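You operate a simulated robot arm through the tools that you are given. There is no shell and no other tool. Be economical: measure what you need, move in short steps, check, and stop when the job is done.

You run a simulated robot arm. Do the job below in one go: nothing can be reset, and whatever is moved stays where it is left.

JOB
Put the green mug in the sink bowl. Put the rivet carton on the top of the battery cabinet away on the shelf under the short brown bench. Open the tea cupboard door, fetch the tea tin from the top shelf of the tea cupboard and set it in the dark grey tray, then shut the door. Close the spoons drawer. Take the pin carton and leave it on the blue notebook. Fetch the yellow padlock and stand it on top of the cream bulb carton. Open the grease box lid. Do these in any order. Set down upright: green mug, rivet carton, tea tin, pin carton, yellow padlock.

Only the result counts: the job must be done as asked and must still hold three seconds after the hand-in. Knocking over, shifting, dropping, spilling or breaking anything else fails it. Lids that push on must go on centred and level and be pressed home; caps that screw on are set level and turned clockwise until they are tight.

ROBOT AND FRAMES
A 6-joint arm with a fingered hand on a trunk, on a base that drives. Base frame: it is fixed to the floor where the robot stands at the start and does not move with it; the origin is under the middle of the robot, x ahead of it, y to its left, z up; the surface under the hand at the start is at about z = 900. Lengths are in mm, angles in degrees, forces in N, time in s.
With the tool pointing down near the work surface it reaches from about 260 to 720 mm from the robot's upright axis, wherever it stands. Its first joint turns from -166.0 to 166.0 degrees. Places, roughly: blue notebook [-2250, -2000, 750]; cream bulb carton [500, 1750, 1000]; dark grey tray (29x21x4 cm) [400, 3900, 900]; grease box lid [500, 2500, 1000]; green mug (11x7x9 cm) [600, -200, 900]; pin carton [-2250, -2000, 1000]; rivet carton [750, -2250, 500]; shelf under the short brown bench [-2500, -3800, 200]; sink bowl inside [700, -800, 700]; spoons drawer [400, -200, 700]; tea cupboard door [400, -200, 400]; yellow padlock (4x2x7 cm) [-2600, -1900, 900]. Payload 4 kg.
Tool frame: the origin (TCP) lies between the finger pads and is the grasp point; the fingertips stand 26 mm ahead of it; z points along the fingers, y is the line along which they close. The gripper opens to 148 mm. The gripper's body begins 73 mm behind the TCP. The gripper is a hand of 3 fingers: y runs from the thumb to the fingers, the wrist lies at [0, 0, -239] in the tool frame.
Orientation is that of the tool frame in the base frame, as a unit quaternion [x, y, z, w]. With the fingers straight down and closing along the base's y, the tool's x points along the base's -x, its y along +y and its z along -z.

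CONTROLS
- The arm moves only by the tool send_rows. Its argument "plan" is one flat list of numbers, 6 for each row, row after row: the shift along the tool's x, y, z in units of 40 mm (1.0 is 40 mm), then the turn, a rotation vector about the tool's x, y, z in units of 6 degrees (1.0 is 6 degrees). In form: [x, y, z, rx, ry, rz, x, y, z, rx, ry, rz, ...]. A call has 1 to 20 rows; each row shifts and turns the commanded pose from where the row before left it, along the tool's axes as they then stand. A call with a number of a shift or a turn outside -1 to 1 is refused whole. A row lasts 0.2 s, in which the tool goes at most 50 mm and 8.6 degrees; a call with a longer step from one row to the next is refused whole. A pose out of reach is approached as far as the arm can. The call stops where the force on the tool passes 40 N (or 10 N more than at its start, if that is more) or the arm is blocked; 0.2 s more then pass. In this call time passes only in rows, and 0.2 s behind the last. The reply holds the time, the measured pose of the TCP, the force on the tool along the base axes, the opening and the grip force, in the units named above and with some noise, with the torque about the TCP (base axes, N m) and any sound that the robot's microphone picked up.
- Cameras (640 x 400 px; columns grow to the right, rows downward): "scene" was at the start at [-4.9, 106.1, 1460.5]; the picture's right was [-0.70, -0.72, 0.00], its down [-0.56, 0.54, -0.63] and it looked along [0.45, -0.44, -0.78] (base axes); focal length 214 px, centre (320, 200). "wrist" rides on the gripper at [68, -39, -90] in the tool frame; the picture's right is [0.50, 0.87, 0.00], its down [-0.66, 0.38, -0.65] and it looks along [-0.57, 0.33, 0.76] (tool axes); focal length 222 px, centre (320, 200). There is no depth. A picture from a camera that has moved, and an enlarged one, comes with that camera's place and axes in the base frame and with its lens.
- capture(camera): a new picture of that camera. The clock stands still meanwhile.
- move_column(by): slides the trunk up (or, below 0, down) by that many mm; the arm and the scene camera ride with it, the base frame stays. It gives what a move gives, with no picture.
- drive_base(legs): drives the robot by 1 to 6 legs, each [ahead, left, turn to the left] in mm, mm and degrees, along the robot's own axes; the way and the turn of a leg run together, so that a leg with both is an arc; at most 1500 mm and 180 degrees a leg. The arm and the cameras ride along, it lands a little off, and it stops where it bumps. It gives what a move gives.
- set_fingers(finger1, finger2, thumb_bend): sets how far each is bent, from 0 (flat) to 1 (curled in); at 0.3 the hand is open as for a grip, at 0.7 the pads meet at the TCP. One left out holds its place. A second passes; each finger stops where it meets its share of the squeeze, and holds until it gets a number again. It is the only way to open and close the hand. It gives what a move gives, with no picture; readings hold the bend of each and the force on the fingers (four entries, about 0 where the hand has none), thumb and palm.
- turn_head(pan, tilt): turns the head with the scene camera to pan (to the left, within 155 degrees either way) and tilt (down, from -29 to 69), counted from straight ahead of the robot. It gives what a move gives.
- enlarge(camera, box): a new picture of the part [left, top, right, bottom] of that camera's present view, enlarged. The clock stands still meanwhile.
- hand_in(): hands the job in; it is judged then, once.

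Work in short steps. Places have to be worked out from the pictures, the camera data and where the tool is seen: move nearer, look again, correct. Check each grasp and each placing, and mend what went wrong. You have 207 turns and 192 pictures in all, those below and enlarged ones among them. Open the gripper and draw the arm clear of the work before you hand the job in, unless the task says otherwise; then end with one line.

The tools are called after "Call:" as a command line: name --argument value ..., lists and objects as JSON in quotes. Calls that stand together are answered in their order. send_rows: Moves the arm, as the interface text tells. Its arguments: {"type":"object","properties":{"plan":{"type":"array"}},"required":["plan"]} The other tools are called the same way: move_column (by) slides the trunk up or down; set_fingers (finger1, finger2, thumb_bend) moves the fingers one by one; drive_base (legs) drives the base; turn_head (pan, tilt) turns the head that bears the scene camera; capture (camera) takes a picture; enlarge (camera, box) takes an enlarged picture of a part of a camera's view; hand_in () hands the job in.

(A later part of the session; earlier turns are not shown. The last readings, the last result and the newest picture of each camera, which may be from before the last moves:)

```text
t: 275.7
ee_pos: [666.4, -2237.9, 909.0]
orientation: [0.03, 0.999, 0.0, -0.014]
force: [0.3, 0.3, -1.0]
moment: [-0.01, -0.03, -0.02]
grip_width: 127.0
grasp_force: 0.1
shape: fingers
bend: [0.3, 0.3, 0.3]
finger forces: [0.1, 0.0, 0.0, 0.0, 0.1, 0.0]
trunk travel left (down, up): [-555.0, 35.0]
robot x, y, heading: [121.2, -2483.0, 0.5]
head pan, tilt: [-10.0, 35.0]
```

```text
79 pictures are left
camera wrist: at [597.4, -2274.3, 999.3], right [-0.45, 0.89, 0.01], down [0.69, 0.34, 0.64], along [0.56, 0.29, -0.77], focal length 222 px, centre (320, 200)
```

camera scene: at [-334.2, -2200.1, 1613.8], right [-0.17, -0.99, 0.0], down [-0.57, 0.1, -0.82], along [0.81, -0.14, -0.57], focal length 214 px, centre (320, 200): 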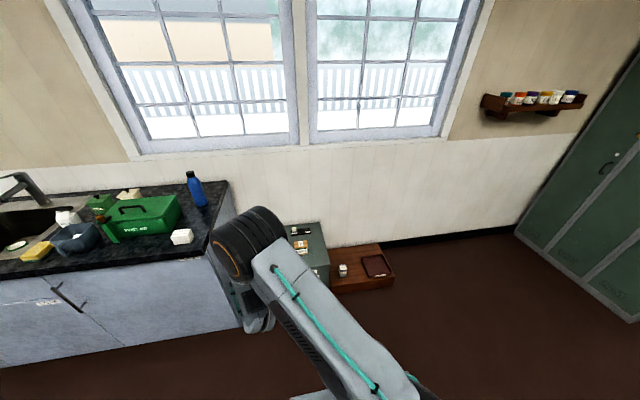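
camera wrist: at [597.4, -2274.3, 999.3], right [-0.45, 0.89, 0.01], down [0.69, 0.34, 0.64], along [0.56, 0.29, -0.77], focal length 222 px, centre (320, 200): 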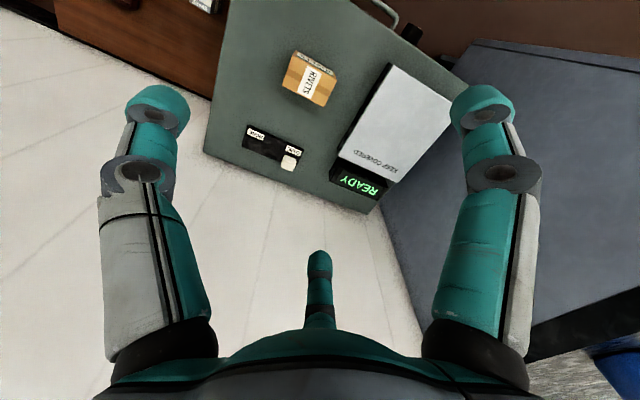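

Carton top centre ≈(691,-2244). I lower the column 280 mm for a close look.

Call:
move_column --by -280

Call:
capture --camera "wrist"

```text
t: 278.5
ee_pos: [664.2, -2238.2, 629.1]
orientation: [0.03, 0.999, 0.0, -0.015]
force: [-0.5, -0.4, -0.6]
moment: [-0.05, 0.02, -0.02]
grip_width: 127.1
grasp_force: 0.2
shape: fingers
bend: [0.3, 0.3, 0.3]
finger forces: [0.1, 0.1, 0.0, 0.0, 0.0, 0.0]
trunk travel left (down, up): [-275.0, 315.0]
robot x, y, heading: [119.1, -2482.3, 0.7]
head pan, tilt: [-10.0, 35.0]
```

```text
78 pictures are left
camera wrist: at [597.3, -2274.3, 719.4], right [-0.45, 0.89, 0.01], down [0.69, 0.34, 0.64], along [0.56, 0.29, -0.77], focal length 222 px, centre (320, 200)
```

wrist: 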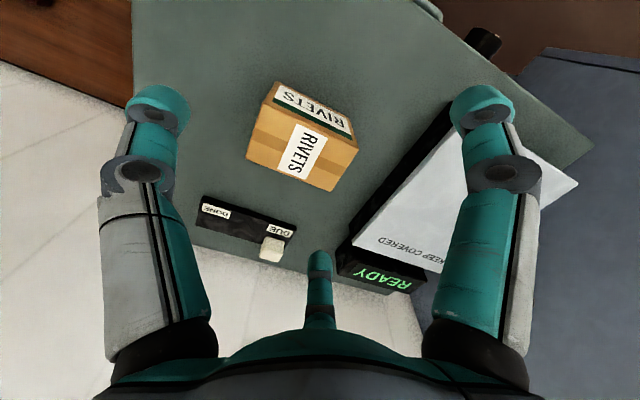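

The carton is about 92 (y) × 58 (x) × 68 mm, centre (694,-2244), base at ≈452. The present roll suits it: thumb on the -y face, fingers on the ±x faces. I move over it and descend to TCP z≈498.

Call:
send_rows --plan '[-0.75, 0, 0.6, 0, 0, 0, 0, 0, 0.9, 0, 0, 0, 0, 0, 0.9, 0, 0, 0, 0, 0, 0.85, 0, 0, 0]'

Call:
capture --camera "wrist"

```text
t: 279.5
ee_pos: [690.4, -2238.2, 497.7]
orientation: [0.03, 0.999, -0.001, -0.013]
force: [-0.2, -0.5, 0.3]
moment: [0.04, 0.0, 0.02]
grip_width: 127.2
grasp_force: 0.0
shape: fingers
bend: [0.3, 0.3, 0.3]
finger forces: [0.0, 0.0, 0.0, 0.1, 0.1, 0.0]
trunk travel left (down, up): [-275.0, 315.0]
robot x, y, heading: [116.2, -2478.2, 0.4]
head pan, tilt: [-10.0, 35.0]
```

```text
77 pictures are left
camera wrist: at [621.8, -2275.1, 588.4], right [-0.45, 0.89, 0.01], down [0.69, 0.34, 0.64], along [0.56, 0.29, -0.77], focal length 222 px, centre (320, 200)
```

wrist: 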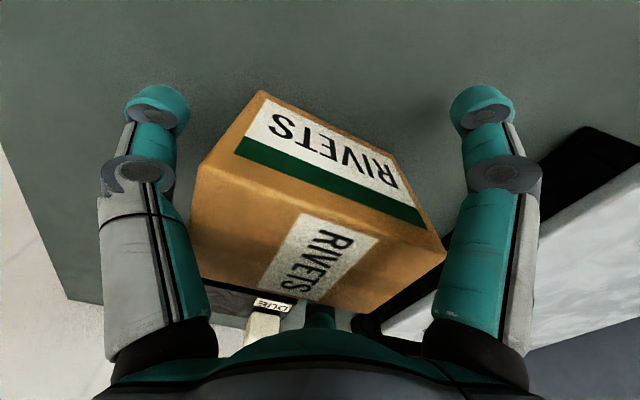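

Centred well. Close.

Call:
set_fingers --finger1 0.7 --finger2 0.7 --thumb_bend 0.7

Call:
move_column --by 60

Call:
capture --camera "wrist"

```text
t: 280.5
ee_pos: [689.2, -2239.0, 497.1]
orientation: [0.029, 0.999, -0.001, -0.013]
force: [0.1, 0.8, 0.4]
moment: [0.04, -0.04, -0.02]
grip_width: 38.4
grasp_force: 14.9
shape: fingers
bend: [0.54, 0.52, 0.62]
finger forces: [8.7, 9.9, 0.0, 0.1, 12.1, 0.0]
trunk travel left (down, up): [-275.0, 315.0]
robot x, y, heading: [119.2, -2483.6, 0.8]
head pan, tilt: [-10.0, 35.0]
```

```text
t: 281.5
ee_pos: [690.4, -2239.6, 557.3]
orientation: [0.03, 0.999, -0.001, -0.014]
force: [-0.2, -0.6, -2.9]
moment: [-0.06, -0.02, 0.0]
grip_width: 38.4
grasp_force: 15.2
shape: fingers
bend: [0.54, 0.52, 0.63]
finger forces: [8.3, 9.7, 0.0, 0.1, 12.0, 0.1]
trunk travel left (down, up): [-335.0, 255.0]
robot x, y, heading: [122.4, -2482.2, 0.5]
head pan, tilt: [-10.0, 35.0]
```

```text
76 pictures are left
camera wrist: at [621.9, -2274.9, 648.5], right [-0.45, 0.89, 0.01], down [0.69, 0.34, 0.63], along [0.56, 0.29, -0.77], focal length 222 px, centre (320, 200)
```

wrist: 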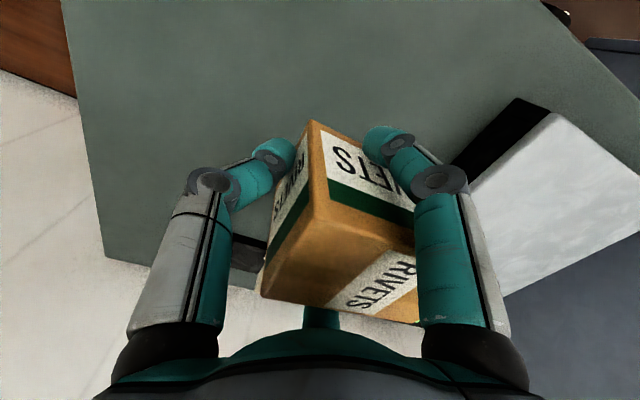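

The carton is held (≈3 N). I back away, turn around to face -x, move toward the short brown bench and look.

Call:
move_column --by 150

Call:
drive_base --legs '[[-750, 0, 0], [0, 0, 180], [500, 0, 0], [0, 1200, 0]]'

Call:
turn_head --pan 5 --tilt 25

Call:
capture --camera "scene"

```text
t: 283.2
ee_pos: [689.7, -2239.4, 707.2]
orientation: [0.03, 0.999, -0.001, -0.014]
force: [-0.1, -0.3, -4.0]
moment: [-0.07, -0.01, 0.0]
grip_width: 38.5
grasp_force: 14.4
shape: fingers
bend: [0.54, 0.52, 0.63]
finger forces: [8.4, 9.7, 0.0, 0.1, 12.0, 0.0]
trunk travel left (down, up): [-485.0, 105.0]
robot x, y, heading: [119.4, -2483.0, 0.6]
head pan, tilt: [-10.0, 35.0]
```

```text
t: 302.7
ee_pos: [-1766.1, -3866.6, 708.3]
orientation: [0.998, -0.062, 0.014, -0.001]
force: [-0.7, 0.8, -2.9]
moment: [0.07, -0.03, 0.02]
grip_width: 36.1
grasp_force: 14.4
shape: fingers
bend: [0.55, 0.52, 0.63]
finger forces: [7.8, 9.2, 0.0, 0.0, 11.2, 0.0]
trunk travel left (down, up): [-485.0, 105.0]
robot x, y, heading: [-1179.5, -3659.9, 177.0]
head pan, tilt: [-10.0, 35.0]
```

```text
t: 303.5
ee_pos: [-1765.0, -3867.0, 707.4]
orientation: [0.998, -0.062, 0.014, 0.0]
force: [-0.1, 0.1, -1.8]
moment: [0.1, 0.0, 0.03]
grip_width: 36.5
grasp_force: 13.9
shape: fingers
bend: [0.55, 0.52, 0.63]
finger forces: [7.8, 9.2, 0.1, 0.1, 11.3, 0.1]
trunk travel left (down, up): [-485.0, 105.0]
robot x, y, heading: [-1177.7, -3661.2, 176.7]
head pan, tilt: [5.0, 25.0]
```

```text
75 pictures are left
camera scene: at [-1221.6, -3830.2, 1559.5], right [-0.03, 1.0, 0.0], down [0.42, 0.01, -0.91], along [-0.91, -0.03, -0.42], focal length 214 px, centre (320, 200)
```

scene: 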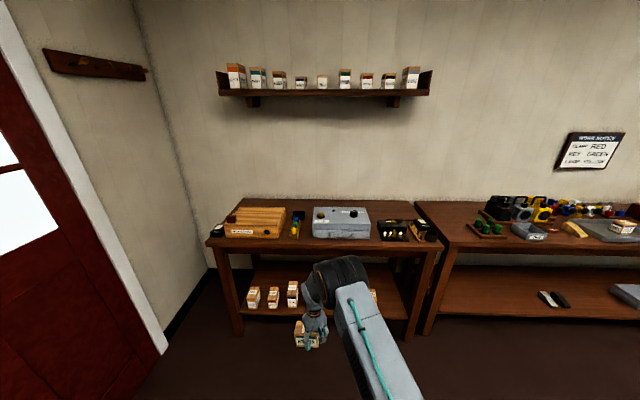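

The short bench's shelf has small cartons in a row; the arm hides the middle. I shift sideways to see the free space.

Call:
drive_base --legs '[[0, 350, 3]]'

Call:
turn_head --pan -10 --tilt 35

Call:
capture --camera "scene"

Call:
enlarge --camera "scene" --box '[220, 120, 560, 320]'

```text
t: 305.8
ee_pos: [-1763.2, -4249.5, 708.4]
orientation: [0.999, -0.035, 0.014, 0.0]
force: [-0.7, 0.2, -2.9]
moment: [0.08, -0.02, 0.0]
grip_width: 36.4
grasp_force: 14.2
shape: fingers
bend: [0.55, 0.52, 0.63]
finger forces: [7.8, 9.2, 0.0, 0.1, 11.2, 0.0]
trunk travel left (down, up): [-485.0, 105.0]
robot x, y, heading: [-1193.3, -4012.3, 179.7]
head pan, tilt: [5.0, 25.0]
```

```text
t: 306.5
ee_pos: [-1763.8, -4251.2, 707.3]
orientation: [0.999, -0.034, 0.014, 0.0]
force: [0.6, -0.3, -2.6]
moment: [0.11, -0.05, 0.03]
grip_width: 36.2
grasp_force: 14.1
shape: fingers
bend: [0.55, 0.52, 0.63]
finger forces: [7.7, 9.2, 0.0, 0.1, 11.1, 0.1]
trunk travel left (down, up): [-485.0, 105.0]
robot x, y, heading: [-1192.3, -4011.5, 180.2]
head pan, tilt: [-10.0, 35.0]
```

```text
74 pictures are left
camera scene: at [-1217.1, -4160.3, 1543.8], right [0.17, 0.98, 0.0], down [0.56, -0.1, -0.82], along [-0.81, 0.14, -0.57], focal length 214 px, centre (320, 200)
```

scene: 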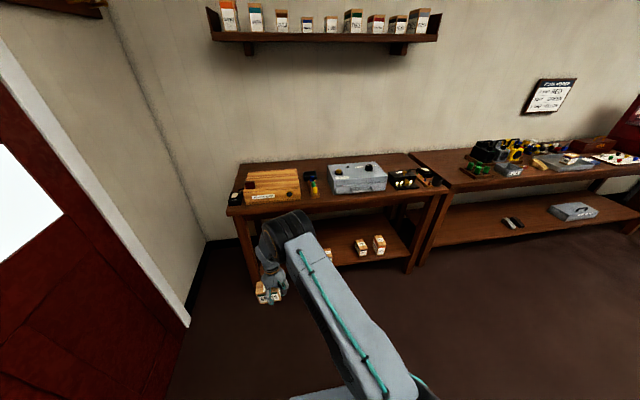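

```text
1.88 times, centred on (390, 220) of scene
camera zoom: at [-1217.1, -4160.3, 1543.8], right [0.17, 0.98, 0.0], down [0.56, -0.1, -0.82], along [-0.81, 0.14, -0.57], focal length 404 px, centre (188, 162)
```

zoom: 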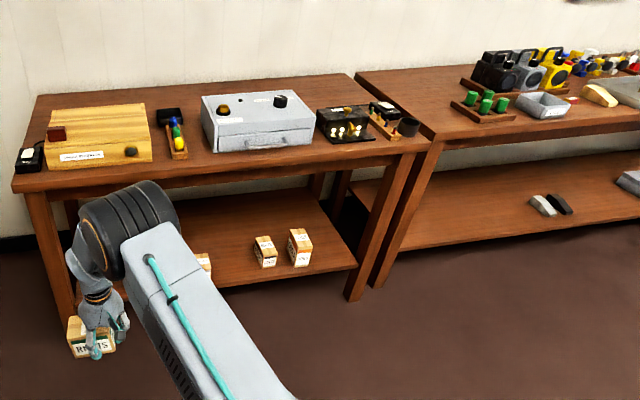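

Free gap on the shelf between cartons at y≈-3911 and y≈-3645. I check how the carton sits in the hand with the wrist camera before approaching.

Call:
capture --camera "wrist"

Call:
drive_base --legs '[[0, -480, 0]]'

Call:
turn_head --pan 20 --tilt 35

Call:
capture --camera "scene"

```text
72 pictures are left
camera wrist: at [-1696.7, -4216.7, 798.4], right [0.44, -0.9, 0.01], down [-0.7, -0.33, 0.63], along [-0.57, -0.29, -0.77], focal length 222 px, centre (320, 200)
```

wrist: 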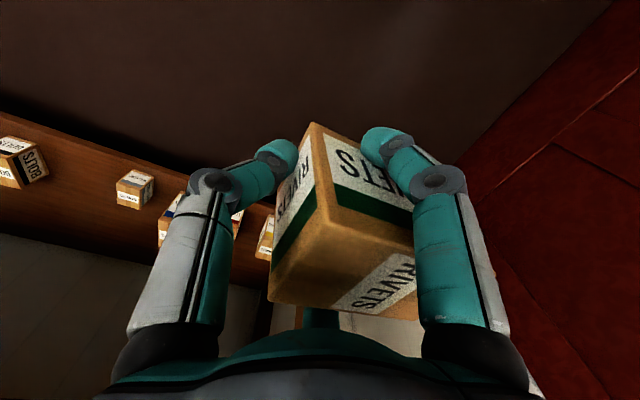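

```text
t: 309.4
ee_pos: [-1764.0, -3765.3, 707.4]
orientation: [0.999, -0.034, 0.013, 0.0]
force: [-0.2, 0.1, -3.9]
moment: [0.07, -0.04, 0.03]
grip_width: 36.0
grasp_force: 13.8
shape: fingers
bend: [0.55, 0.52, 0.63]
finger forces: [7.8, 9.2, 0.0, 0.1, 11.1, 0.1]
trunk travel left (down, up): [-485.0, 105.0]
robot x, y, heading: [-1189.9, -3526.8, 179.7]
head pan, tilt: [-10.0, 35.0]
```

```text
t: 310.3
ee_pos: [-1763.8, -3765.6, 708.2]
orientation: [0.999, -0.035, 0.013, 0.0]
force: [1.0, 0.3, -3.1]
moment: [0.1, -0.02, 0.01]
grip_width: 36.2
grasp_force: 13.9
shape: fingers
bend: [0.55, 0.52, 0.63]
finger forces: [7.7, 9.1, 0.0, 0.0, 11.1, 0.1]
trunk travel left (down, up): [-485.0, 105.0]
robot x, y, heading: [-1190.3, -3528.0, 180.0]
head pan, tilt: [20.0, 35.0]
```

```text
71 pictures are left
camera scene: at [-1212.9, -3722.0, 1543.7], right [-0.34, 0.94, 0.0], down [0.54, 0.2, -0.82], along [-0.77, -0.28, -0.57], focal length 214 px, centre (320, 200)
```

scene: 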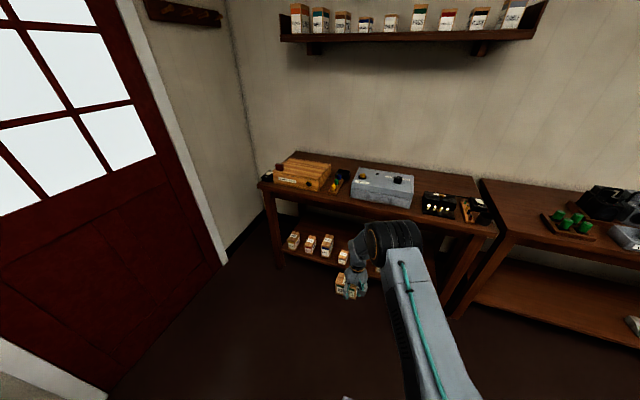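

Left cartons' positions are somewhat uncertain in x and z, so I go closer and lower for a better view: ahead 280 mm, column down 250.

Call:
drive_base --legs '[[280, 0, 0]]'

Call:
move_column --by -250

Call:
capture --camera "wrist"

Call:
turn_head --pan 10 --tilt 30

Call:
capture --camera "scene"

```text
t: 312.3
ee_pos: [-2047.9, -3765.5, 708.3]
orientation: [0.999, -0.035, 0.014, 0.0]
force: [-0.9, 0.3, -2.8]
moment: [0.07, 0.0, -0.01]
grip_width: 36.1
grasp_force: 14.4
shape: fingers
bend: [0.55, 0.52, 0.63]
finger forces: [7.7, 9.2, 0.0, 0.0, 11.0, 0.0]
trunk travel left (down, up): [-485.0, 105.0]
robot x, y, heading: [-1469.8, -3524.9, 180.1]
head pan, tilt: [20.0, 35.0]
```

```text
t: 314.9
ee_pos: [-2046.2, -3764.7, 457.5]
orientation: [0.999, -0.034, 0.013, 0.0]
force: [1.4, 0.4, -3.2]
moment: [0.07, -0.01, -0.01]
grip_width: 35.7
grasp_force: 14.2
shape: fingers
bend: [0.55, 0.52, 0.63]
finger forces: [7.7, 9.3, 0.1, 0.1, 11.0, 0.0]
trunk travel left (down, up): [-235.0, 355.0]
robot x, y, heading: [-1475.8, -3529.5, 179.8]
head pan, tilt: [20.0, 35.0]
```

```text
70 pictures are left
camera wrist: at [-1980.1, -3732.0, 548.5], right [0.44, -0.9, 0.01], down [-0.7, -0.33, 0.63], along [-0.57, -0.29, -0.77], focal length 222 px, centre (320, 200)
```

wrist: 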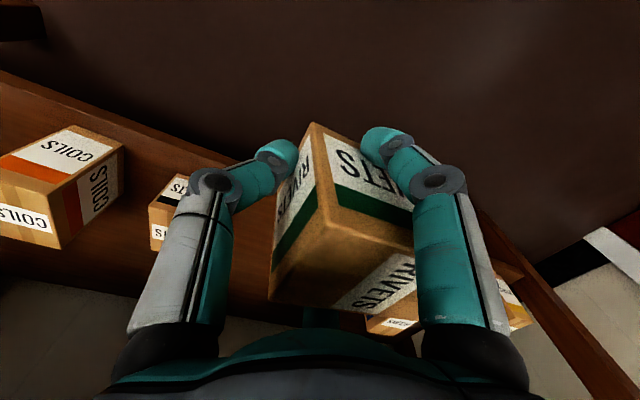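

```text
t: 315.6
ee_pos: [-2046.2, -3764.8, 457.1]
orientation: [0.999, -0.035, 0.013, 0.0]
force: [-0.6, 0.7, -1.9]
moment: [0.09, 0.03, 0.02]
grip_width: 35.9
grasp_force: 14.1
shape: fingers
bend: [0.55, 0.52, 0.63]
finger forces: [7.7, 9.2, 0.0, 0.0, 11.0, 0.0]
trunk travel left (down, up): [-235.0, 355.0]
robot x, y, heading: [-1477.3, -3529.8, 179.9]
head pan, tilt: [10.0, 30.0]
```

```text
69 pictures are left
camera scene: at [-1502.8, -3707.2, 1301.5], right [-0.17, 0.98, 0.0], down [0.49, 0.09, -0.87], along [-0.85, -0.15, -0.5], focal length 214 px, centre (320, 200)
```

scene: 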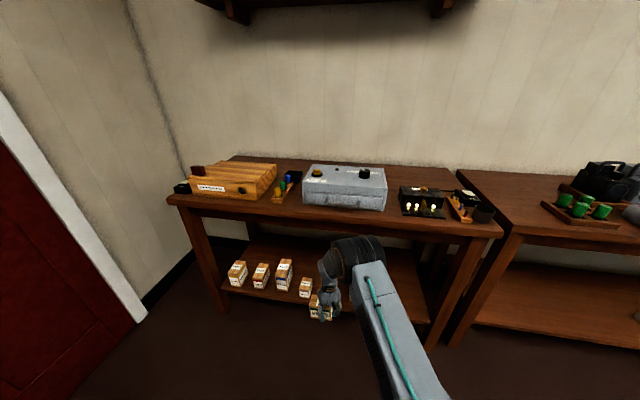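

Combining views, the shelf is at z≈340 with its front edge near x≈-2130, and the free gap is y≈-3866…-3725. I move in to x≈-2176 above the shelf edge and look again.

Call:
drive_base --legs '[[132, 8, 0]]'

Call:
capture --camera "wrist"

Call:
capture --camera "scene"

```text
t: 316.9
ee_pos: [-2179.6, -3773.6, 457.3]
orientation: [0.999, -0.034, 0.014, 0.0]
force: [0.2, -0.6, -1.9]
moment: [0.07, 0.01, -0.02]
grip_width: 35.9
grasp_force: 13.9
shape: fingers
bend: [0.55, 0.52, 0.63]
finger forces: [7.8, 9.2, 0.0, 0.0, 11.0, 0.0]
trunk travel left (down, up): [-235.0, 355.0]
robot x, y, heading: [-1606.6, -3532.9, -179.9]
head pan, tilt: [10.0, 30.0]
```

```text
68 pictures are left
camera wrist: at [-2112.4, -3740.8, 548.4], right [0.44, -0.9, 0.01], down [-0.7, -0.33, 0.63], along [-0.57, -0.29, -0.77], focal length 222 px, centre (320, 200)
```

wrist: 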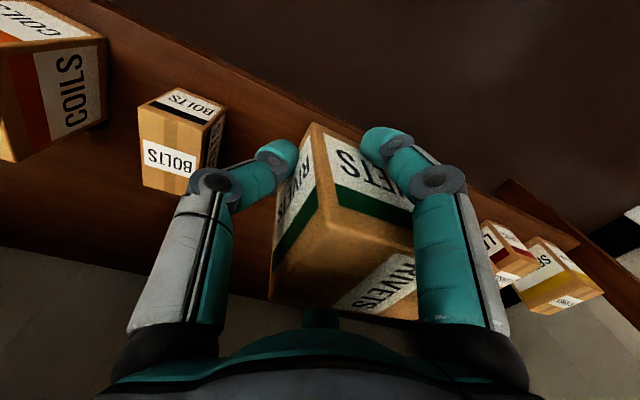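

```text
67 pictures are left
camera scene: at [-1635.1, -3715.1, 1301.5], right [-0.17, 0.98, 0.0], down [0.49, 0.09, -0.87], along [-0.85, -0.15, -0.5], focal length 214 px, centre (320, 200)
```

scene: 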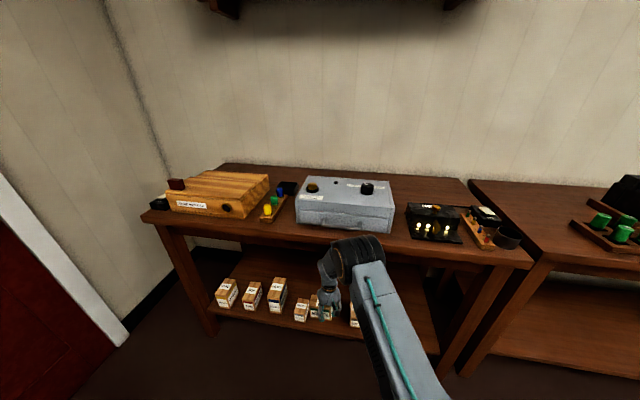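

Parallax between the two wrist views gives shelf z≈231, front edge x≈-2201, free gap y≈-3885…-3676. I back 40 mm, lower to just above shelf height, then move in.

Call:
drive_base --legs '[[-45, 0, 0]]'

Call:
move_column --by -150

Call:
capture --camera "wrist"

Call:
capture --camera "scene"

```text
t: 317.8
ee_pos: [-2133.6, -3774.8, 457.7]
orientation: [0.999, -0.034, 0.014, 0.0]
force: [0.4, 0.6, -3.7]
moment: [0.1, 0.0, -0.02]
grip_width: 35.7
grasp_force: 14.1
shape: fingers
bend: [0.55, 0.52, 0.63]
finger forces: [7.8, 9.1, 0.0, 0.0, 10.8, 0.0]
trunk travel left (down, up): [-235.0, 355.0]
robot x, y, heading: [-1563.3, -3532.7, -180.0]
head pan, tilt: [10.0, 30.0]
```

```text
t: 319.6
ee_pos: [-2135.1, -3774.1, 306.5]
orientation: [0.999, -0.034, 0.013, 0.0]
force: [0.0, -0.2, -3.4]
moment: [0.1, -0.03, -0.02]
grip_width: 35.9
grasp_force: 14.2
shape: fingers
bend: [0.55, 0.52, 0.63]
finger forces: [7.9, 9.1, 0.0, 0.1, 10.9, 0.0]
trunk travel left (down, up): [-85.0, 505.0]
robot x, y, heading: [-1559.7, -3537.0, -179.9]
head pan, tilt: [10.0, 30.0]
```

```text
66 pictures are left
camera wrist: at [-2067.1, -3740.7, 398.4], right [0.44, -0.9, 0.01], down [-0.7, -0.33, 0.63], along [-0.57, -0.29, -0.77], focal length 222 px, centre (320, 200)
```

wrist: 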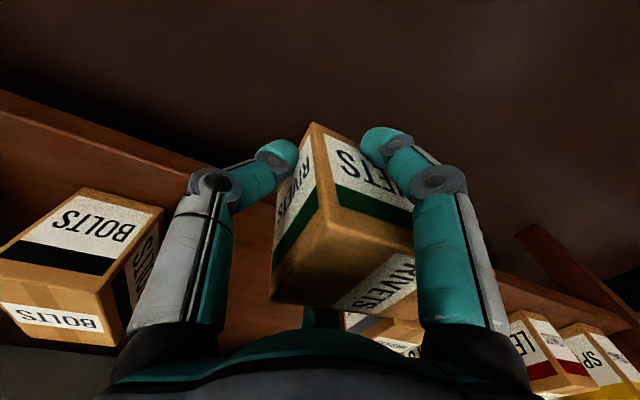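

```text
65 pictures are left
camera scene: at [-1589.9, -3715.1, 1151.6], right [-0.17, 0.98, 0.0], down [0.49, 0.09, -0.87], along [-0.85, -0.15, -0.5], focal length 214 px, centre (320, 200)
```

scene: 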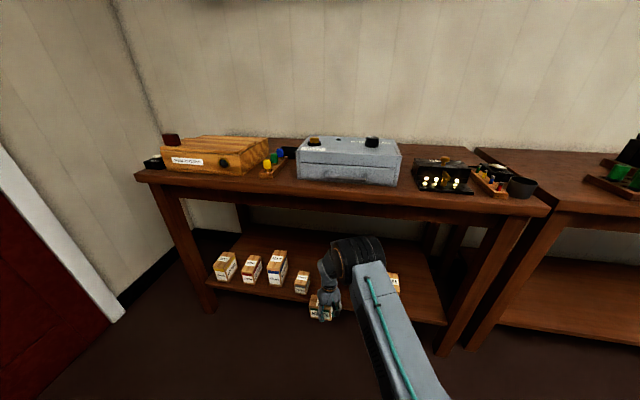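

Edge x≈-2215, shelf z≈235–257. I raise 20 mm for margin and drive in 150 mm.

Call:
move_column --by 20

Call:
drive_base --legs '[[150, 5, 0]]'

Call:
capture --camera "wrist"

Call:
capture --camera "scene"

```text
t: 320.2
ee_pos: [-2132.7, -3774.9, 327.4]
orientation: [0.999, -0.034, 0.014, -0.001]
force: [-0.7, 0.4, -2.2]
moment: [0.07, 0.01, 0.03]
grip_width: 35.9
grasp_force: 13.7
shape: fingers
bend: [0.55, 0.52, 0.63]
finger forces: [7.8, 9.1, 0.1, 0.0, 10.8, 0.0]
trunk travel left (down, up): [-105.0, 485.0]
robot x, y, heading: [-1559.2, -3538.0, -180.1]
head pan, tilt: [10.0, 30.0]
```

```text
t: 321.6
ee_pos: [-2268.4, -3770.5, 299.2]
orientation: [0.999, -0.035, 0.033, -0.009]
force: [-0.3, 0.5, -2.0]
moment: [0.1, -0.02, 0.0]
grip_width: 35.5
grasp_force: 14.3
shape: fingers
bend: [0.55, 0.52, 0.64]
finger forces: [7.9, 9.3, 0.0, 0.0, 10.9, 0.0]
trunk travel left (down, up): [-105.0, 485.0]
robot x, y, heading: [-1709.9, -3540.7, 179.8]
head pan, tilt: [10.0, 30.0]
```

```text
64 pictures are left
camera wrist: at [-2206.4, -3739.1, 392.6], right [0.44, -0.9, 0.01], down [-0.72, -0.34, 0.6], along [-0.54, -0.27, -0.8], focal length 222 px, centre (320, 200)
```

wrist: 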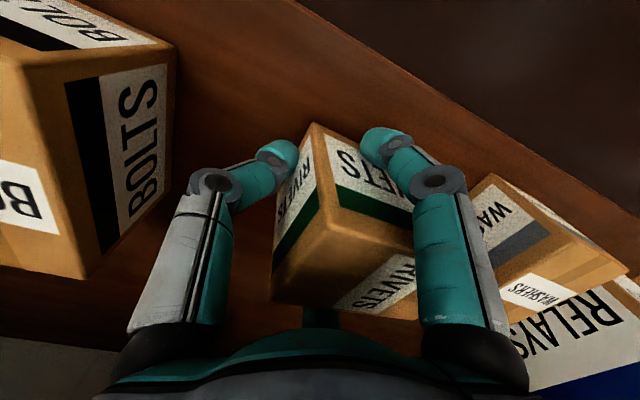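

```text
63 pictures are left
camera scene: at [-1740.5, -3719.3, 1165.8], right [-0.17, 0.99, 0.0], down [0.49, 0.09, -0.86], along [-0.85, -0.15, -0.5], focal length 214 px, centre (320, 200)
```

scene: 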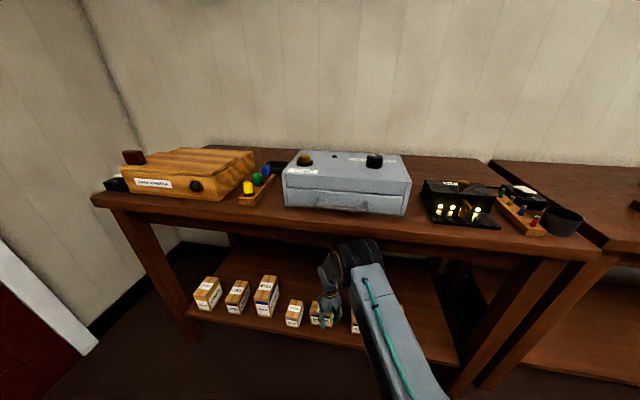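

The arm got pushed down ~28 mm, apparently the elbow brushing under the bench front. The carton is above the shelf, 40 mm inside the edge. I lower the column gently to relieve this and reach contact.

Call:
move_column --by -20

```text
t: 322.3
ee_pos: [-2271.6, -3771.2, 287.7]
orientation: [0.999, -0.036, 0.031, -0.008]
force: [0.4, 1.2, 2.6]
moment: [-0.25, 0.17, -0.06]
grip_width: 35.4
grasp_force: 15.4
shape: fingers
bend: [0.55, 0.53, 0.63]
finger forces: [8.7, 10.6, 0.0, 0.0, 11.1, 0.0]
trunk travel left (down, up): [-85.0, 505.0]
robot x, y, heading: [-1711.4, -3536.5, 180.0]
head pan, tilt: [10.0, 30.0]
```

Contact begins (shelf ≈243). Slightly lower, then release.

Call:
move_column --by -6

Call:
set_fingers --finger1 0.47 --finger2 0.47 --thumb_bend 0.52

Call:
capture --camera "wrist"

```text
t: 322.9
ee_pos: [-2273.0, -3770.6, 284.6]
orientation: [0.999, -0.036, 0.027, -0.007]
force: [4.4, 2.8, 19.6]
moment: [-0.26, 0.39, -0.08]
grip_width: 35.2
grasp_force: 27.6
shape: fingers
bend: [0.55, 0.52, 0.62]
finger forces: [10.6, 31.8, 0.0, 0.1, 12.9, 0.0]
trunk travel left (down, up): [-80.0, 510.0]
robot x, y, heading: [-1714.7, -3539.8, 180.0]
head pan, tilt: [10.0, 30.0]
stopped: the force on the tool passed its limit at 41 N (the readings are from after the stop); the commanded pose is now the measured one
```

```text
t: 323.9
ee_pos: [-2272.1, -3771.3, 285.0]
orientation: [0.999, -0.036, 0.027, -0.007]
force: [2.1, 1.3, 27.1]
moment: [-0.37, 0.91, -0.03]
grip_width: 63.5
grasp_force: 14.2
shape: fingers
bend: [0.47, 0.51, 0.52]
finger forces: [0.1, 27.5, 0.0, 0.0, 0.0, 0.0]
trunk travel left (down, up): [-80.0, 510.0]
robot x, y, heading: [-1710.8, -3539.5, 180.0]
head pan, tilt: [10.0, 30.0]
```

```text
62 pictures are left
camera wrist: at [-2207.9, -3739.8, 378.0], right [0.44, -0.9, 0.01], down [-0.72, -0.34, 0.61], along [-0.55, -0.28, -0.79], focal length 222 px, centre (320, 200)
```

wrist: 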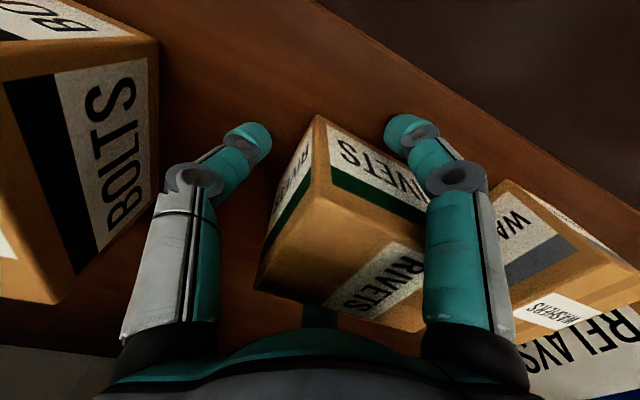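

Finger2 bears ~27 N, likely its tip is pressing on the shelf. I raise a few mm, then open further and check.

Call:
move_column --by 8

Call:
set_fingers --finger1 0.42 --finger2 0.42 --thumb_bend 0.45

Call:
capture --camera "wrist"

```text
t: 324.5
ee_pos: [-2272.0, -3770.7, 290.9]
orientation: [0.999, -0.036, 0.03, -0.009]
force: [-0.7, -0.3, -0.3]
moment: [0.02, -0.02, -0.02]
grip_width: 63.0
grasp_force: 0.1
shape: fingers
bend: [0.47, 0.47, 0.52]
finger forces: [0.0, 0.0, 0.0, 0.0, 0.0, 0.1]
trunk travel left (down, up): [-88.0, 502.0]
robot x, y, heading: [-1711.9, -3540.9, 179.8]
head pan, tilt: [10.0, 30.0]
```

```text
t: 325.5
ee_pos: [-2272.8, -3770.8, 290.9]
orientation: [0.999, -0.035, 0.029, -0.008]
force: [-0.2, 0.3, 0.1]
moment: [0.03, 0.02, 0.03]
grip_width: 83.0
grasp_force: 0.0
shape: fingers
bend: [0.42, 0.42, 0.45]
finger forces: [0.1, 0.1, 0.2, 0.0, 0.1, 0.0]
trunk travel left (down, up): [-88.0, 502.0]
robot x, y, heading: [-1712.5, -3537.6, 179.7]
head pan, tilt: [10.0, 30.0]
```

```text
61 pictures are left
camera wrist: at [-2207.9, -3739.8, 384.5], right [0.44, -0.9, 0.01], down [-0.72, -0.34, 0.61], along [-0.54, -0.28, -0.79], focal length 222 px, centre (320, 200)
```

wrist: 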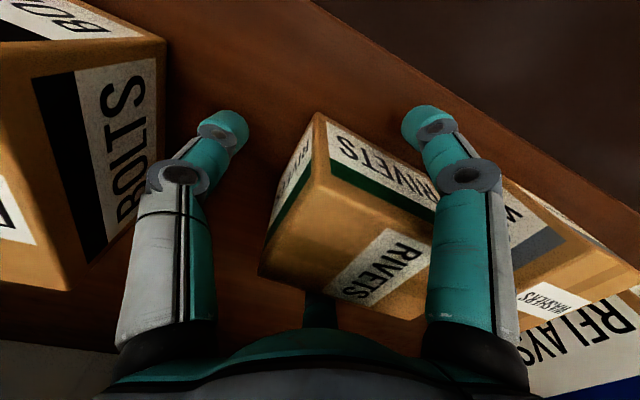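

The carton stands free and upright. The arm cannot rise here because the elbow is under the bench front, so I'll move the base back in small steps while extending the arm, keeping the opened fingers around the carton without touching.

Call:
set_fingers --finger1 0.24 --finger2 0.24 --thumb_bend 0.42

Call:
capture --camera "wrist"

```text
t: 326.5
ee_pos: [-2272.4, -3771.3, 290.0]
orientation: [0.999, -0.035, 0.029, -0.008]
force: [0.3, 0.0, 0.3]
moment: [0.02, 0.03, 0.01]
grip_width: 114.4
grasp_force: 0.0
shape: fingers
bend: [0.24, 0.24, 0.42]
finger forces: [0.0, 0.1, 0.0, 0.1, 0.0, 0.0]
trunk travel left (down, up): [-88.0, 502.0]
robot x, y, heading: [-1710.3, -3540.1, 179.7]
head pan, tilt: [10.0, 30.0]
```

```text
60 pictures are left
camera wrist: at [-2207.9, -3739.8, 384.5], right [0.44, -0.9, 0.01], down [-0.72, -0.34, 0.61], along [-0.54, -0.28, -0.79], focal length 222 px, centre (320, 200)
```

wrist: 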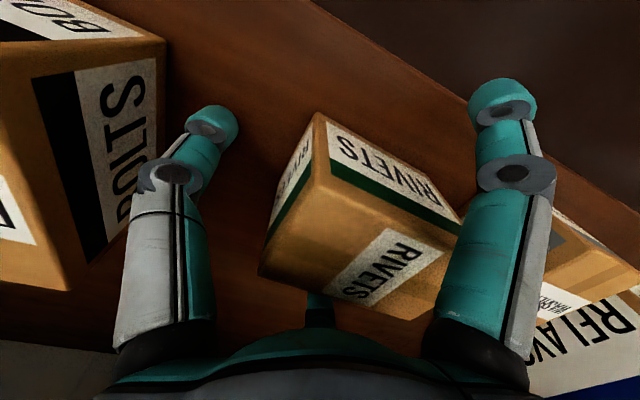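

Clearances: about 31 mm in front and 24 mm behind the carton. I step: base back 15, then (arm forward 30, base back 30) twice, then check.

Call:
drive_base --legs '[[-14, 0, 0]]'

Call:
send_rows --plan '[-0.37, 0, 0, 0, 0, 0, -0.37, 0, 0, 0, 0, 0]'

Call:
drive_base --legs '[[-30, 0, 0]]'

Call:
send_rows --plan '[-0.37, 0, 0, 0, 0, 0, -0.37, 0, 0, 0, 0, 0]'

Call:
capture --camera "wrist"

```text
t: 327.2
ee_pos: [-2257.7, -3771.7, 291.0]
orientation: [0.999, -0.036, 0.029, -0.007]
force: [-0.3, 0.3, 0.1]
moment: [0.01, 0.02, 0.01]
grip_width: 114.4
grasp_force: 0.0
shape: fingers
bend: [0.24, 0.24, 0.42]
finger forces: [0.0, 0.0, 0.0, 0.0, 0.0, 0.0]
trunk travel left (down, up): [-88.0, 502.0]
robot x, y, heading: [-1694.3, -3541.8, 179.7]
head pan, tilt: [10.0, 30.0]
```

```text
t: 327.9
ee_pos: [-2287.4, -3768.4, 290.1]
orientation: [0.999, -0.036, 0.029, -0.007]
force: [0.4, -0.1, -0.3]
moment: [0.02, 0.03, 0.02]
grip_width: 114.4
grasp_force: 0.1
shape: fingers
bend: [0.24, 0.24, 0.42]
finger forces: [0.0, 0.1, 0.0, 0.1, 0.0, 0.0]
trunk travel left (down, up): [-88.0, 502.0]
robot x, y, heading: [-1694.8, -3540.7, 180.1]
head pan, tilt: [10.0, 30.0]
```

```text
t: 328.7
ee_pos: [-2256.8, -3768.0, 291.7]
orientation: [0.999, -0.036, 0.029, -0.008]
force: [0.0, -0.4, -0.2]
moment: [-0.02, 0.0, -0.01]
grip_width: 114.6
grasp_force: 0.1
shape: fingers
bend: [0.24, 0.24, 0.42]
finger forces: [0.0, 0.1, 0.0, 0.0, 0.0, 0.0]
trunk travel left (down, up): [-88.0, 502.0]
robot x, y, heading: [-1663.7, -3539.7, 180.1]
head pan, tilt: [10.0, 30.0]
```

```text
t: 329.3
ee_pos: [-2287.4, -3767.4, 287.4]
orientation: [0.999, -0.036, 0.029, -0.007]
force: [1.4, 1.0, 0.4]
moment: [-0.02, 0.04, 0.0]
grip_width: 114.9
grasp_force: 0.2
shape: fingers
bend: [0.24, 0.24, 0.42]
finger forces: [0.8, 0.0, 0.0, 0.0, 0.0, 0.1]
trunk travel left (down, up): [-88.0, 502.0]
robot x, y, heading: [-1663.4, -3536.0, 179.5]
head pan, tilt: [10.0, 30.0]
```

```text
59 pictures are left
camera wrist: at [-2222.3, -3735.8, 381.5], right [0.44, -0.9, 0.01], down [-0.72, -0.34, 0.61], along [-0.54, -0.28, -0.79], focal length 222 px, centre (320, 200)
```

wrist: 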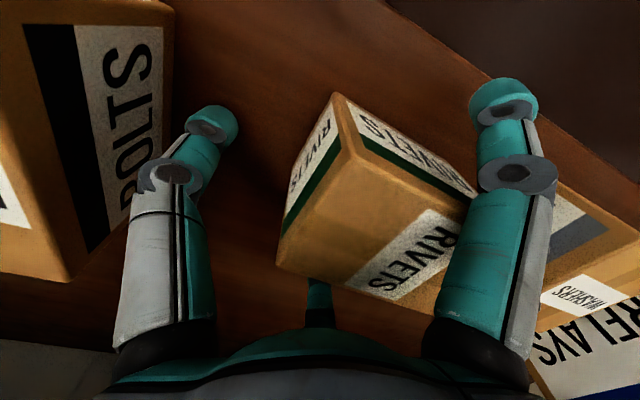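

Finger1 just grazes. I ease back 8 mm and try raising the hand now.

Call:
send_rows --plan '[0.25, 0, -0.1, 0, 0, 0, 0, 0, -0.5, 0, 0, 0]'

Call:
capture --camera "scene"

```text
t: 329.9
ee_pos: [-2278.8, -3767.8, 312.5]
orientation: [0.999, -0.035, 0.029, -0.009]
force: [0.4, -0.8, -0.6]
moment: [-0.02, 0.0, -0.02]
grip_width: 114.9
grasp_force: 0.0
shape: fingers
bend: [0.24, 0.24, 0.42]
finger forces: [0.0, 0.0, 0.1, 0.0, 0.0, 0.1]
trunk travel left (down, up): [-88.0, 502.0]
robot x, y, heading: [-1665.9, -3541.4, 179.8]
head pan, tilt: [10.0, 30.0]
```

```text
58 pictures are left
camera scene: at [-1694.3, -3719.0, 1154.3], right [-0.17, 0.99, 0.0], down [0.49, 0.09, -0.87], along [-0.85, -0.15, -0.5], focal length 214 px, centre (320, 200)
```

scene: 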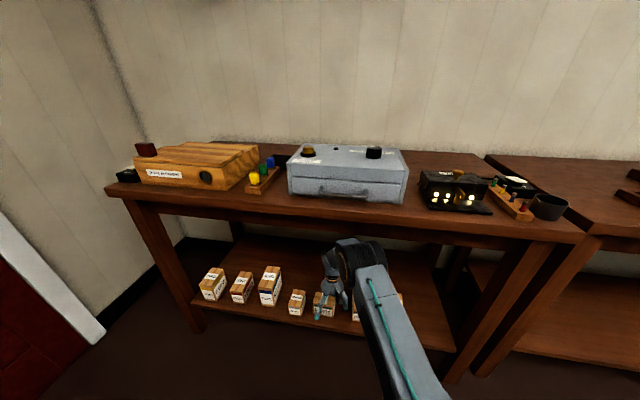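

It rises freely. I continue up 45 mm.

Call:
send_rows --plan '[0, 0, -0.4, 0, 0, 0, 0, 0, -0.4, 0, 0, 0, 0, 0, -0.35, 0, 0, 0]'

Call:
capture --camera "wrist"

```text
t: 330.7
ee_pos: [-2280.0, -3766.7, 356.7]
orientation: [0.999, -0.035, 0.029, -0.007]
force: [0.0, 0.1, -0.3]
moment: [-0.01, 0.02, -0.01]
grip_width: 115.1
grasp_force: 0.0
shape: fingers
bend: [0.24, 0.24, 0.42]
finger forces: [0.1, 0.0, 0.1, 0.0, 0.0, 0.0]
trunk travel left (down, up): [-88.0, 502.0]
robot x, y, heading: [-1664.1, -3543.7, 179.8]
head pan, tilt: [10.0, 30.0]
```

```text
57 pictures are left
camera wrist: at [-2216.6, -3735.4, 450.3], right [0.44, -0.9, 0.01], down [-0.72, -0.34, 0.61], along [-0.54, -0.28, -0.79], focal length 222 px, centre (320, 200)
```

wrist: 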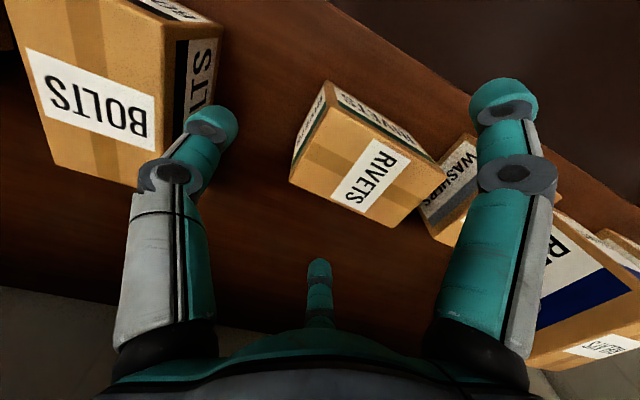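

The rivet carton stands on the shelf upright. I back straight out and take a zoomed check of the shelf.

Call:
drive_base --legs '[[-350, 0, 0]]'

Call:
move_column --by 300

Call:
turn_head --pan 10 --tilt 35

Call:
enlarge --camera "scene" --box '[200, 170, 440, 320]'

```text
t: 333.0
ee_pos: [-1926.3, -3770.5, 356.8]
orientation: [0.999, -0.032, 0.029, -0.008]
force: [-0.1, 0.4, -1.3]
moment: [0.02, 0.02, -0.01]
grip_width: 115.0
grasp_force: 0.1
shape: fingers
bend: [0.24, 0.24, 0.42]
finger forces: [0.0, 0.0, 0.0, 0.0, 0.1, 0.0]
trunk travel left (down, up): [-88.0, 502.0]
robot x, y, heading: [-1311.9, -3538.4, -180.2]
head pan, tilt: [10.0, 30.0]
```

```text
t: 336.0
ee_pos: [-1927.1, -3772.0, 656.7]
orientation: [0.999, -0.033, 0.029, -0.008]
force: [-0.5, 0.5, -1.9]
moment: [0.01, 0.01, -0.03]
grip_width: 115.1
grasp_force: 0.1
shape: fingers
bend: [0.24, 0.24, 0.42]
finger forces: [0.0, 0.0, 0.0, 0.0, 0.0, 0.1]
trunk travel left (down, up): [-388.0, 202.0]
robot x, y, heading: [-1318.0, -3542.2, -179.9]
head pan, tilt: [10.0, 30.0]
```

```text
t: 336.6
ee_pos: [-1927.8, -3771.1, 656.7]
orientation: [0.999, -0.033, 0.029, -0.008]
force: [0.4, 0.2, -1.1]
moment: [-0.02, -0.03, 0.02]
grip_width: 114.8
grasp_force: 0.2
shape: fingers
bend: [0.24, 0.24, 0.42]
finger forces: [0.1, 0.0, 0.0, 0.1, 0.0, 0.0]
trunk travel left (down, up): [-388.0, 202.0]
robot x, y, heading: [-1312.0, -3540.9, -179.8]
head pan, tilt: [10.0, 35.0]
```

```text
2.67 times, centred on (320, 245) of scene
camera zoom: at [-1337.6, -3718.6, 1446.6], right [-0.18, 0.98, 0.0], down [0.56, 0.1, -0.82], along [-0.81, -0.14, -0.57], focal length 572 px, centre (320, 80)
```

zoom: 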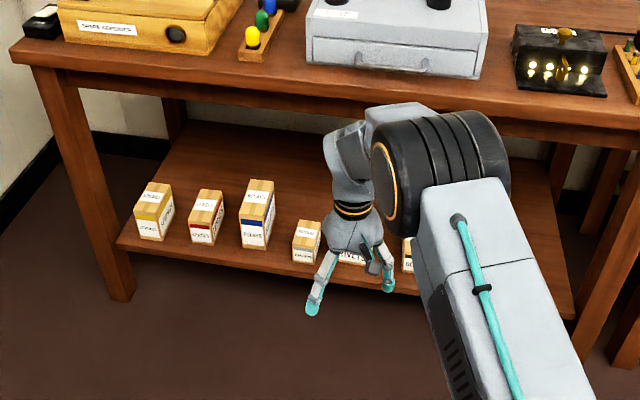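

Shelf is fine. Now on to the long bench: I drive to y≈-2030 and look for the pin carton, notebook and padlock.

Call:
drive_base --legs '[[0, -1400, 0]]'

Call:
move_column --by 195

Call:
turn_head --pan -5 --tilt 30

Call:
capture --camera "scene"

```text
t: 343.6
ee_pos: [-1917.1, -2364.9, 655.8]
orientation: [0.998, -0.048, 0.03, -0.007]
force: [-0.1, -0.1, -0.7]
moment: [0.0, 0.01, 0.01]
grip_width: 115.0
grasp_force: 0.1
shape: fingers
bend: [0.24, 0.24, 0.42]
finger forces: [0.1, 0.0, 0.1, 0.0, 0.0, 0.0]
trunk travel left (down, up): [-388.0, 202.0]
robot x, y, heading: [-1295.4, -2149.0, 178.6]
head pan, tilt: [10.0, 35.0]
```

```text
t: 345.7
ee_pos: [-1917.4, -2365.5, 852.0]
orientation: [0.998, -0.048, 0.029, -0.007]
force: [-0.2, 0.6, 0.3]
moment: [0.03, 0.02, 0.02]
grip_width: 114.7
grasp_force: 0.1
shape: fingers
bend: [0.24, 0.24, 0.42]
finger forces: [0.1, 0.0, 0.0, 0.1, 0.0, 0.0]
trunk travel left (down, up): [-583.0, 7.0]
robot x, y, heading: [-1297.1, -2153.6, 178.5]
head pan, tilt: [10.0, 35.0]
```

```text
t: 346.4
ee_pos: [-1917.7, -2364.8, 851.4]
orientation: [0.998, -0.048, 0.029, -0.007]
force: [0.6, 0.4, -0.2]
moment: [-0.02, -0.02, -0.01]
grip_width: 114.9
grasp_force: 0.1
shape: fingers
bend: [0.24, 0.24, 0.42]
finger forces: [0.0, 0.0, 0.1, 0.0, 0.0, 0.1]
trunk travel left (down, up): [-583.0, 7.0]
robot x, y, heading: [-1296.6, -2153.5, 178.5]
head pan, tilt: [-5.0, 30.0]
```

```text
55 pictures are left
camera scene: at [-1329.3, -2306.4, 1649.3], right [0.11, 0.99, 0.0], down [0.5, -0.06, -0.87], along [-0.86, 0.1, -0.5], focal length 214 px, centre (320, 200)
```

scene: 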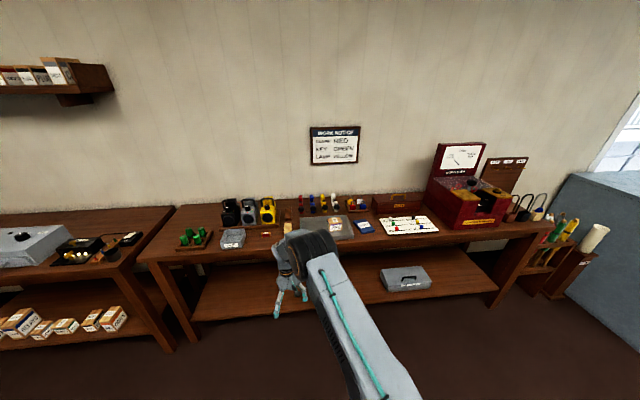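

Call:
enlarge --camera "scene" --box '[270, 170, 450, 250]'

Call:
enlarge --camera "scene" --box '[170, 180, 330, 260]'

```text
3.56 times, centred on (360, 210) of scene
camera zoom: at [-1329.3, -2306.4, 1649.3], right [0.11, 0.99, 0.0], down [0.5, -0.06, -0.87], along [-0.86, 0.1, -0.5], focal length 763 px, centre (178, 164)
```

zoom: 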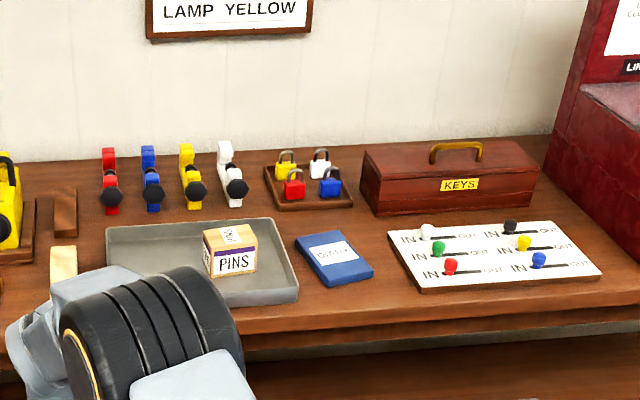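

```text
4.00 times, centred on (250, 220) of scene
camera zoom: at [-1329.3, -2306.4, 1649.3], right [0.11, 0.99, 0.0], down [0.5, -0.06, -0.87], along [-0.86, 0.1, -0.5], focal length 858 px, centre (600, 120)
```

zoom: 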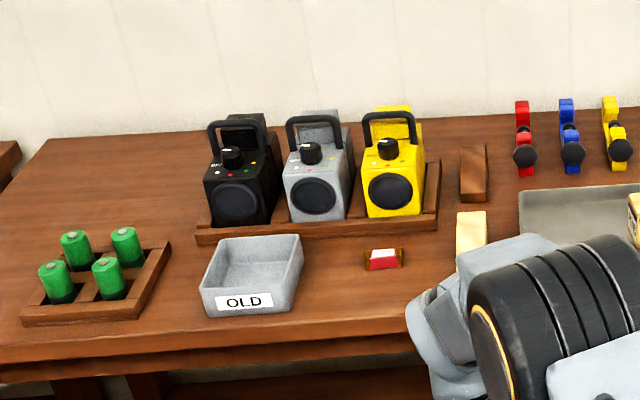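

PINS is in the grey tray (~(-2390,-2085)), the blue notebook ~(-2415,-1893), and the yellow padlock at the back-left of the padlock rack (~(-2680,-1920)). I raise the arm 200 mm, level it and drive in over the pin carton.

Call:
send_rows --plan '[0, 0, -1, -0.15, -0.57, 0, 0, 0, -1, 0, 0, 0, 0, 0, -1, 0, 0, 0, 0, 0, -1, 0, 0, 0, 0, 0, -1, 0, 0, 0]'

Call:
drive_base --legs '[[0, -270, 1.5], [420, 0, 0]]'

Call:
capture --camera "wrist"

```text
t: 347.6
ee_pos: [-1919.8, -2364.4, 1051.1]
orientation: [0.999, -0.048, -0.001, 0.0]
force: [0.2, 0.0, -0.1]
moment: [-0.03, -0.02, 0.0]
grip_width: 114.7
grasp_force: 0.0
shape: fingers
bend: [0.24, 0.24, 0.42]
finger forces: [0.0, 0.0, 0.1, 0.0, 0.0, 0.0]
trunk travel left (down, up): [-583.0, 7.0]
robot x, y, heading: [-1294.1, -2149.1, 178.4]
head pan, tilt: [-5.0, 30.0]
```

```text
t: 351.8
ee_pos: [-2334.2, -2121.5, 1050.8]
orientation: [1.0, -0.029, -0.002, -0.001]
force: [-0.3, -0.3, 0.2]
moment: [0.0, 0.01, 0.03]
grip_width: 114.9
grasp_force: 0.1
shape: fingers
bend: [0.24, 0.24, 0.42]
finger forces: [0.1, 0.1, 0.1, 0.0, 0.1, 0.0]
trunk travel left (down, up): [-583.0, 7.0]
robot x, y, heading: [-1716.9, -1886.6, -179.4]
head pan, tilt: [-5.0, 30.0]
```

```text
52 pictures are left
camera wrist: at [-2265.1, -2088.2, 1139.5], right [0.45, -0.89, 0.0], down [-0.67, -0.34, 0.65], along [-0.59, -0.29, -0.76], focal length 222 px, centre (320, 200)
```

wrist: 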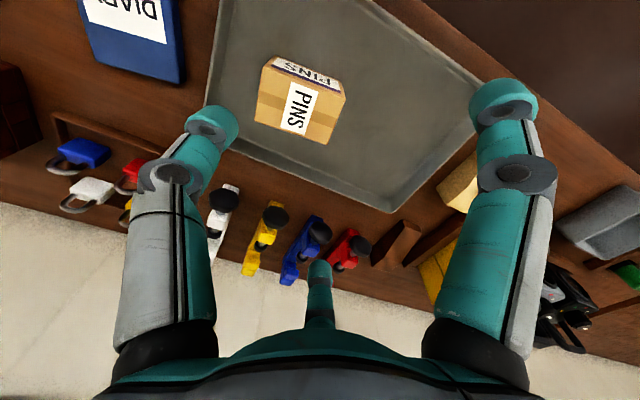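

Pin carton: 78 (y) × 53 (x), centre (-2350,-2104), top ≈905, base ≈840, yaw ≈9°. Notebook centre ≈(-2358,-1917), top ≈850. I align the hand and descend to TCP z≈877.

Call:
set_fingers --finger1 0.32 --finger2 0.32 --thumb_bend 0.32

Call:
send_rows --plan '[-0.43, -0.43, 0, 0, 0, 0, 0, 0, 0, 0, 0, -1, 0, 0, 0, 0, 0, -1, 0, 0, 1, 0, 0, 0, 0, 0, 1, 0, 0, 0, 0, 0, 1, 0, 0, 0]'

Call:
capture --camera "wrist"

```text
t: 352.8
ee_pos: [-2335.2, -2121.3, 1050.1]
orientation: [1.0, -0.029, -0.002, -0.001]
force: [-0.4, -0.6, 0.0]
moment: [0.0, -0.01, 0.0]
grip_width: 120.9
grasp_force: 0.0
shape: fingers
bend: [0.32, 0.32, 0.32]
finger forces: [0.0, 0.0, 0.1, 0.0, 0.0, 0.1]
trunk travel left (down, up): [-583.0, 7.0]
robot x, y, heading: [-1721.1, -1884.1, -179.3]
head pan, tilt: [-5.0, 30.0]
```

```text
t: 354.2
ee_pos: [-2348.4, -2103.0, 931.8]
orientation: [0.997, 0.076, -0.001, -0.001]
force: [-0.4, 0.1, 0.2]
moment: [-0.02, 0.01, 0.0]
grip_width: 121.1
grasp_force: 0.1
shape: fingers
bend: [0.32, 0.32, 0.32]
finger forces: [0.0, 0.0, 0.0, 0.0, 0.0, 0.0]
trunk travel left (down, up): [-583.0, 7.0]
robot x, y, heading: [-1718.9, -1888.0, -179.8]
head pan, tilt: [-5.0, 30.0]
```

```text
51 pictures are left
camera wrist: at [-2287.8, -2056.1, 1020.7], right [0.63, -0.78, 0.0], down [-0.59, -0.47, 0.65], along [-0.51, -0.41, -0.76], focal length 222 px, centre (320, 200)
```

wrist: 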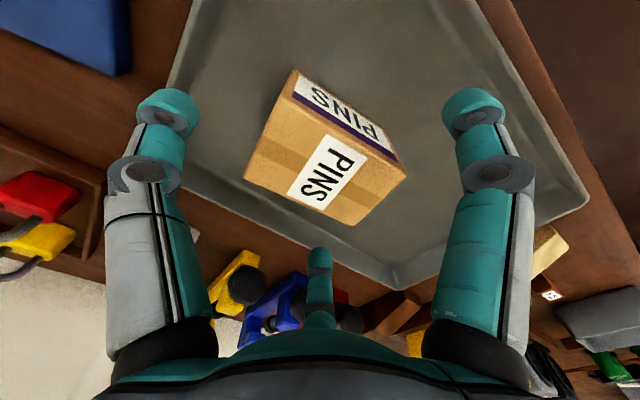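

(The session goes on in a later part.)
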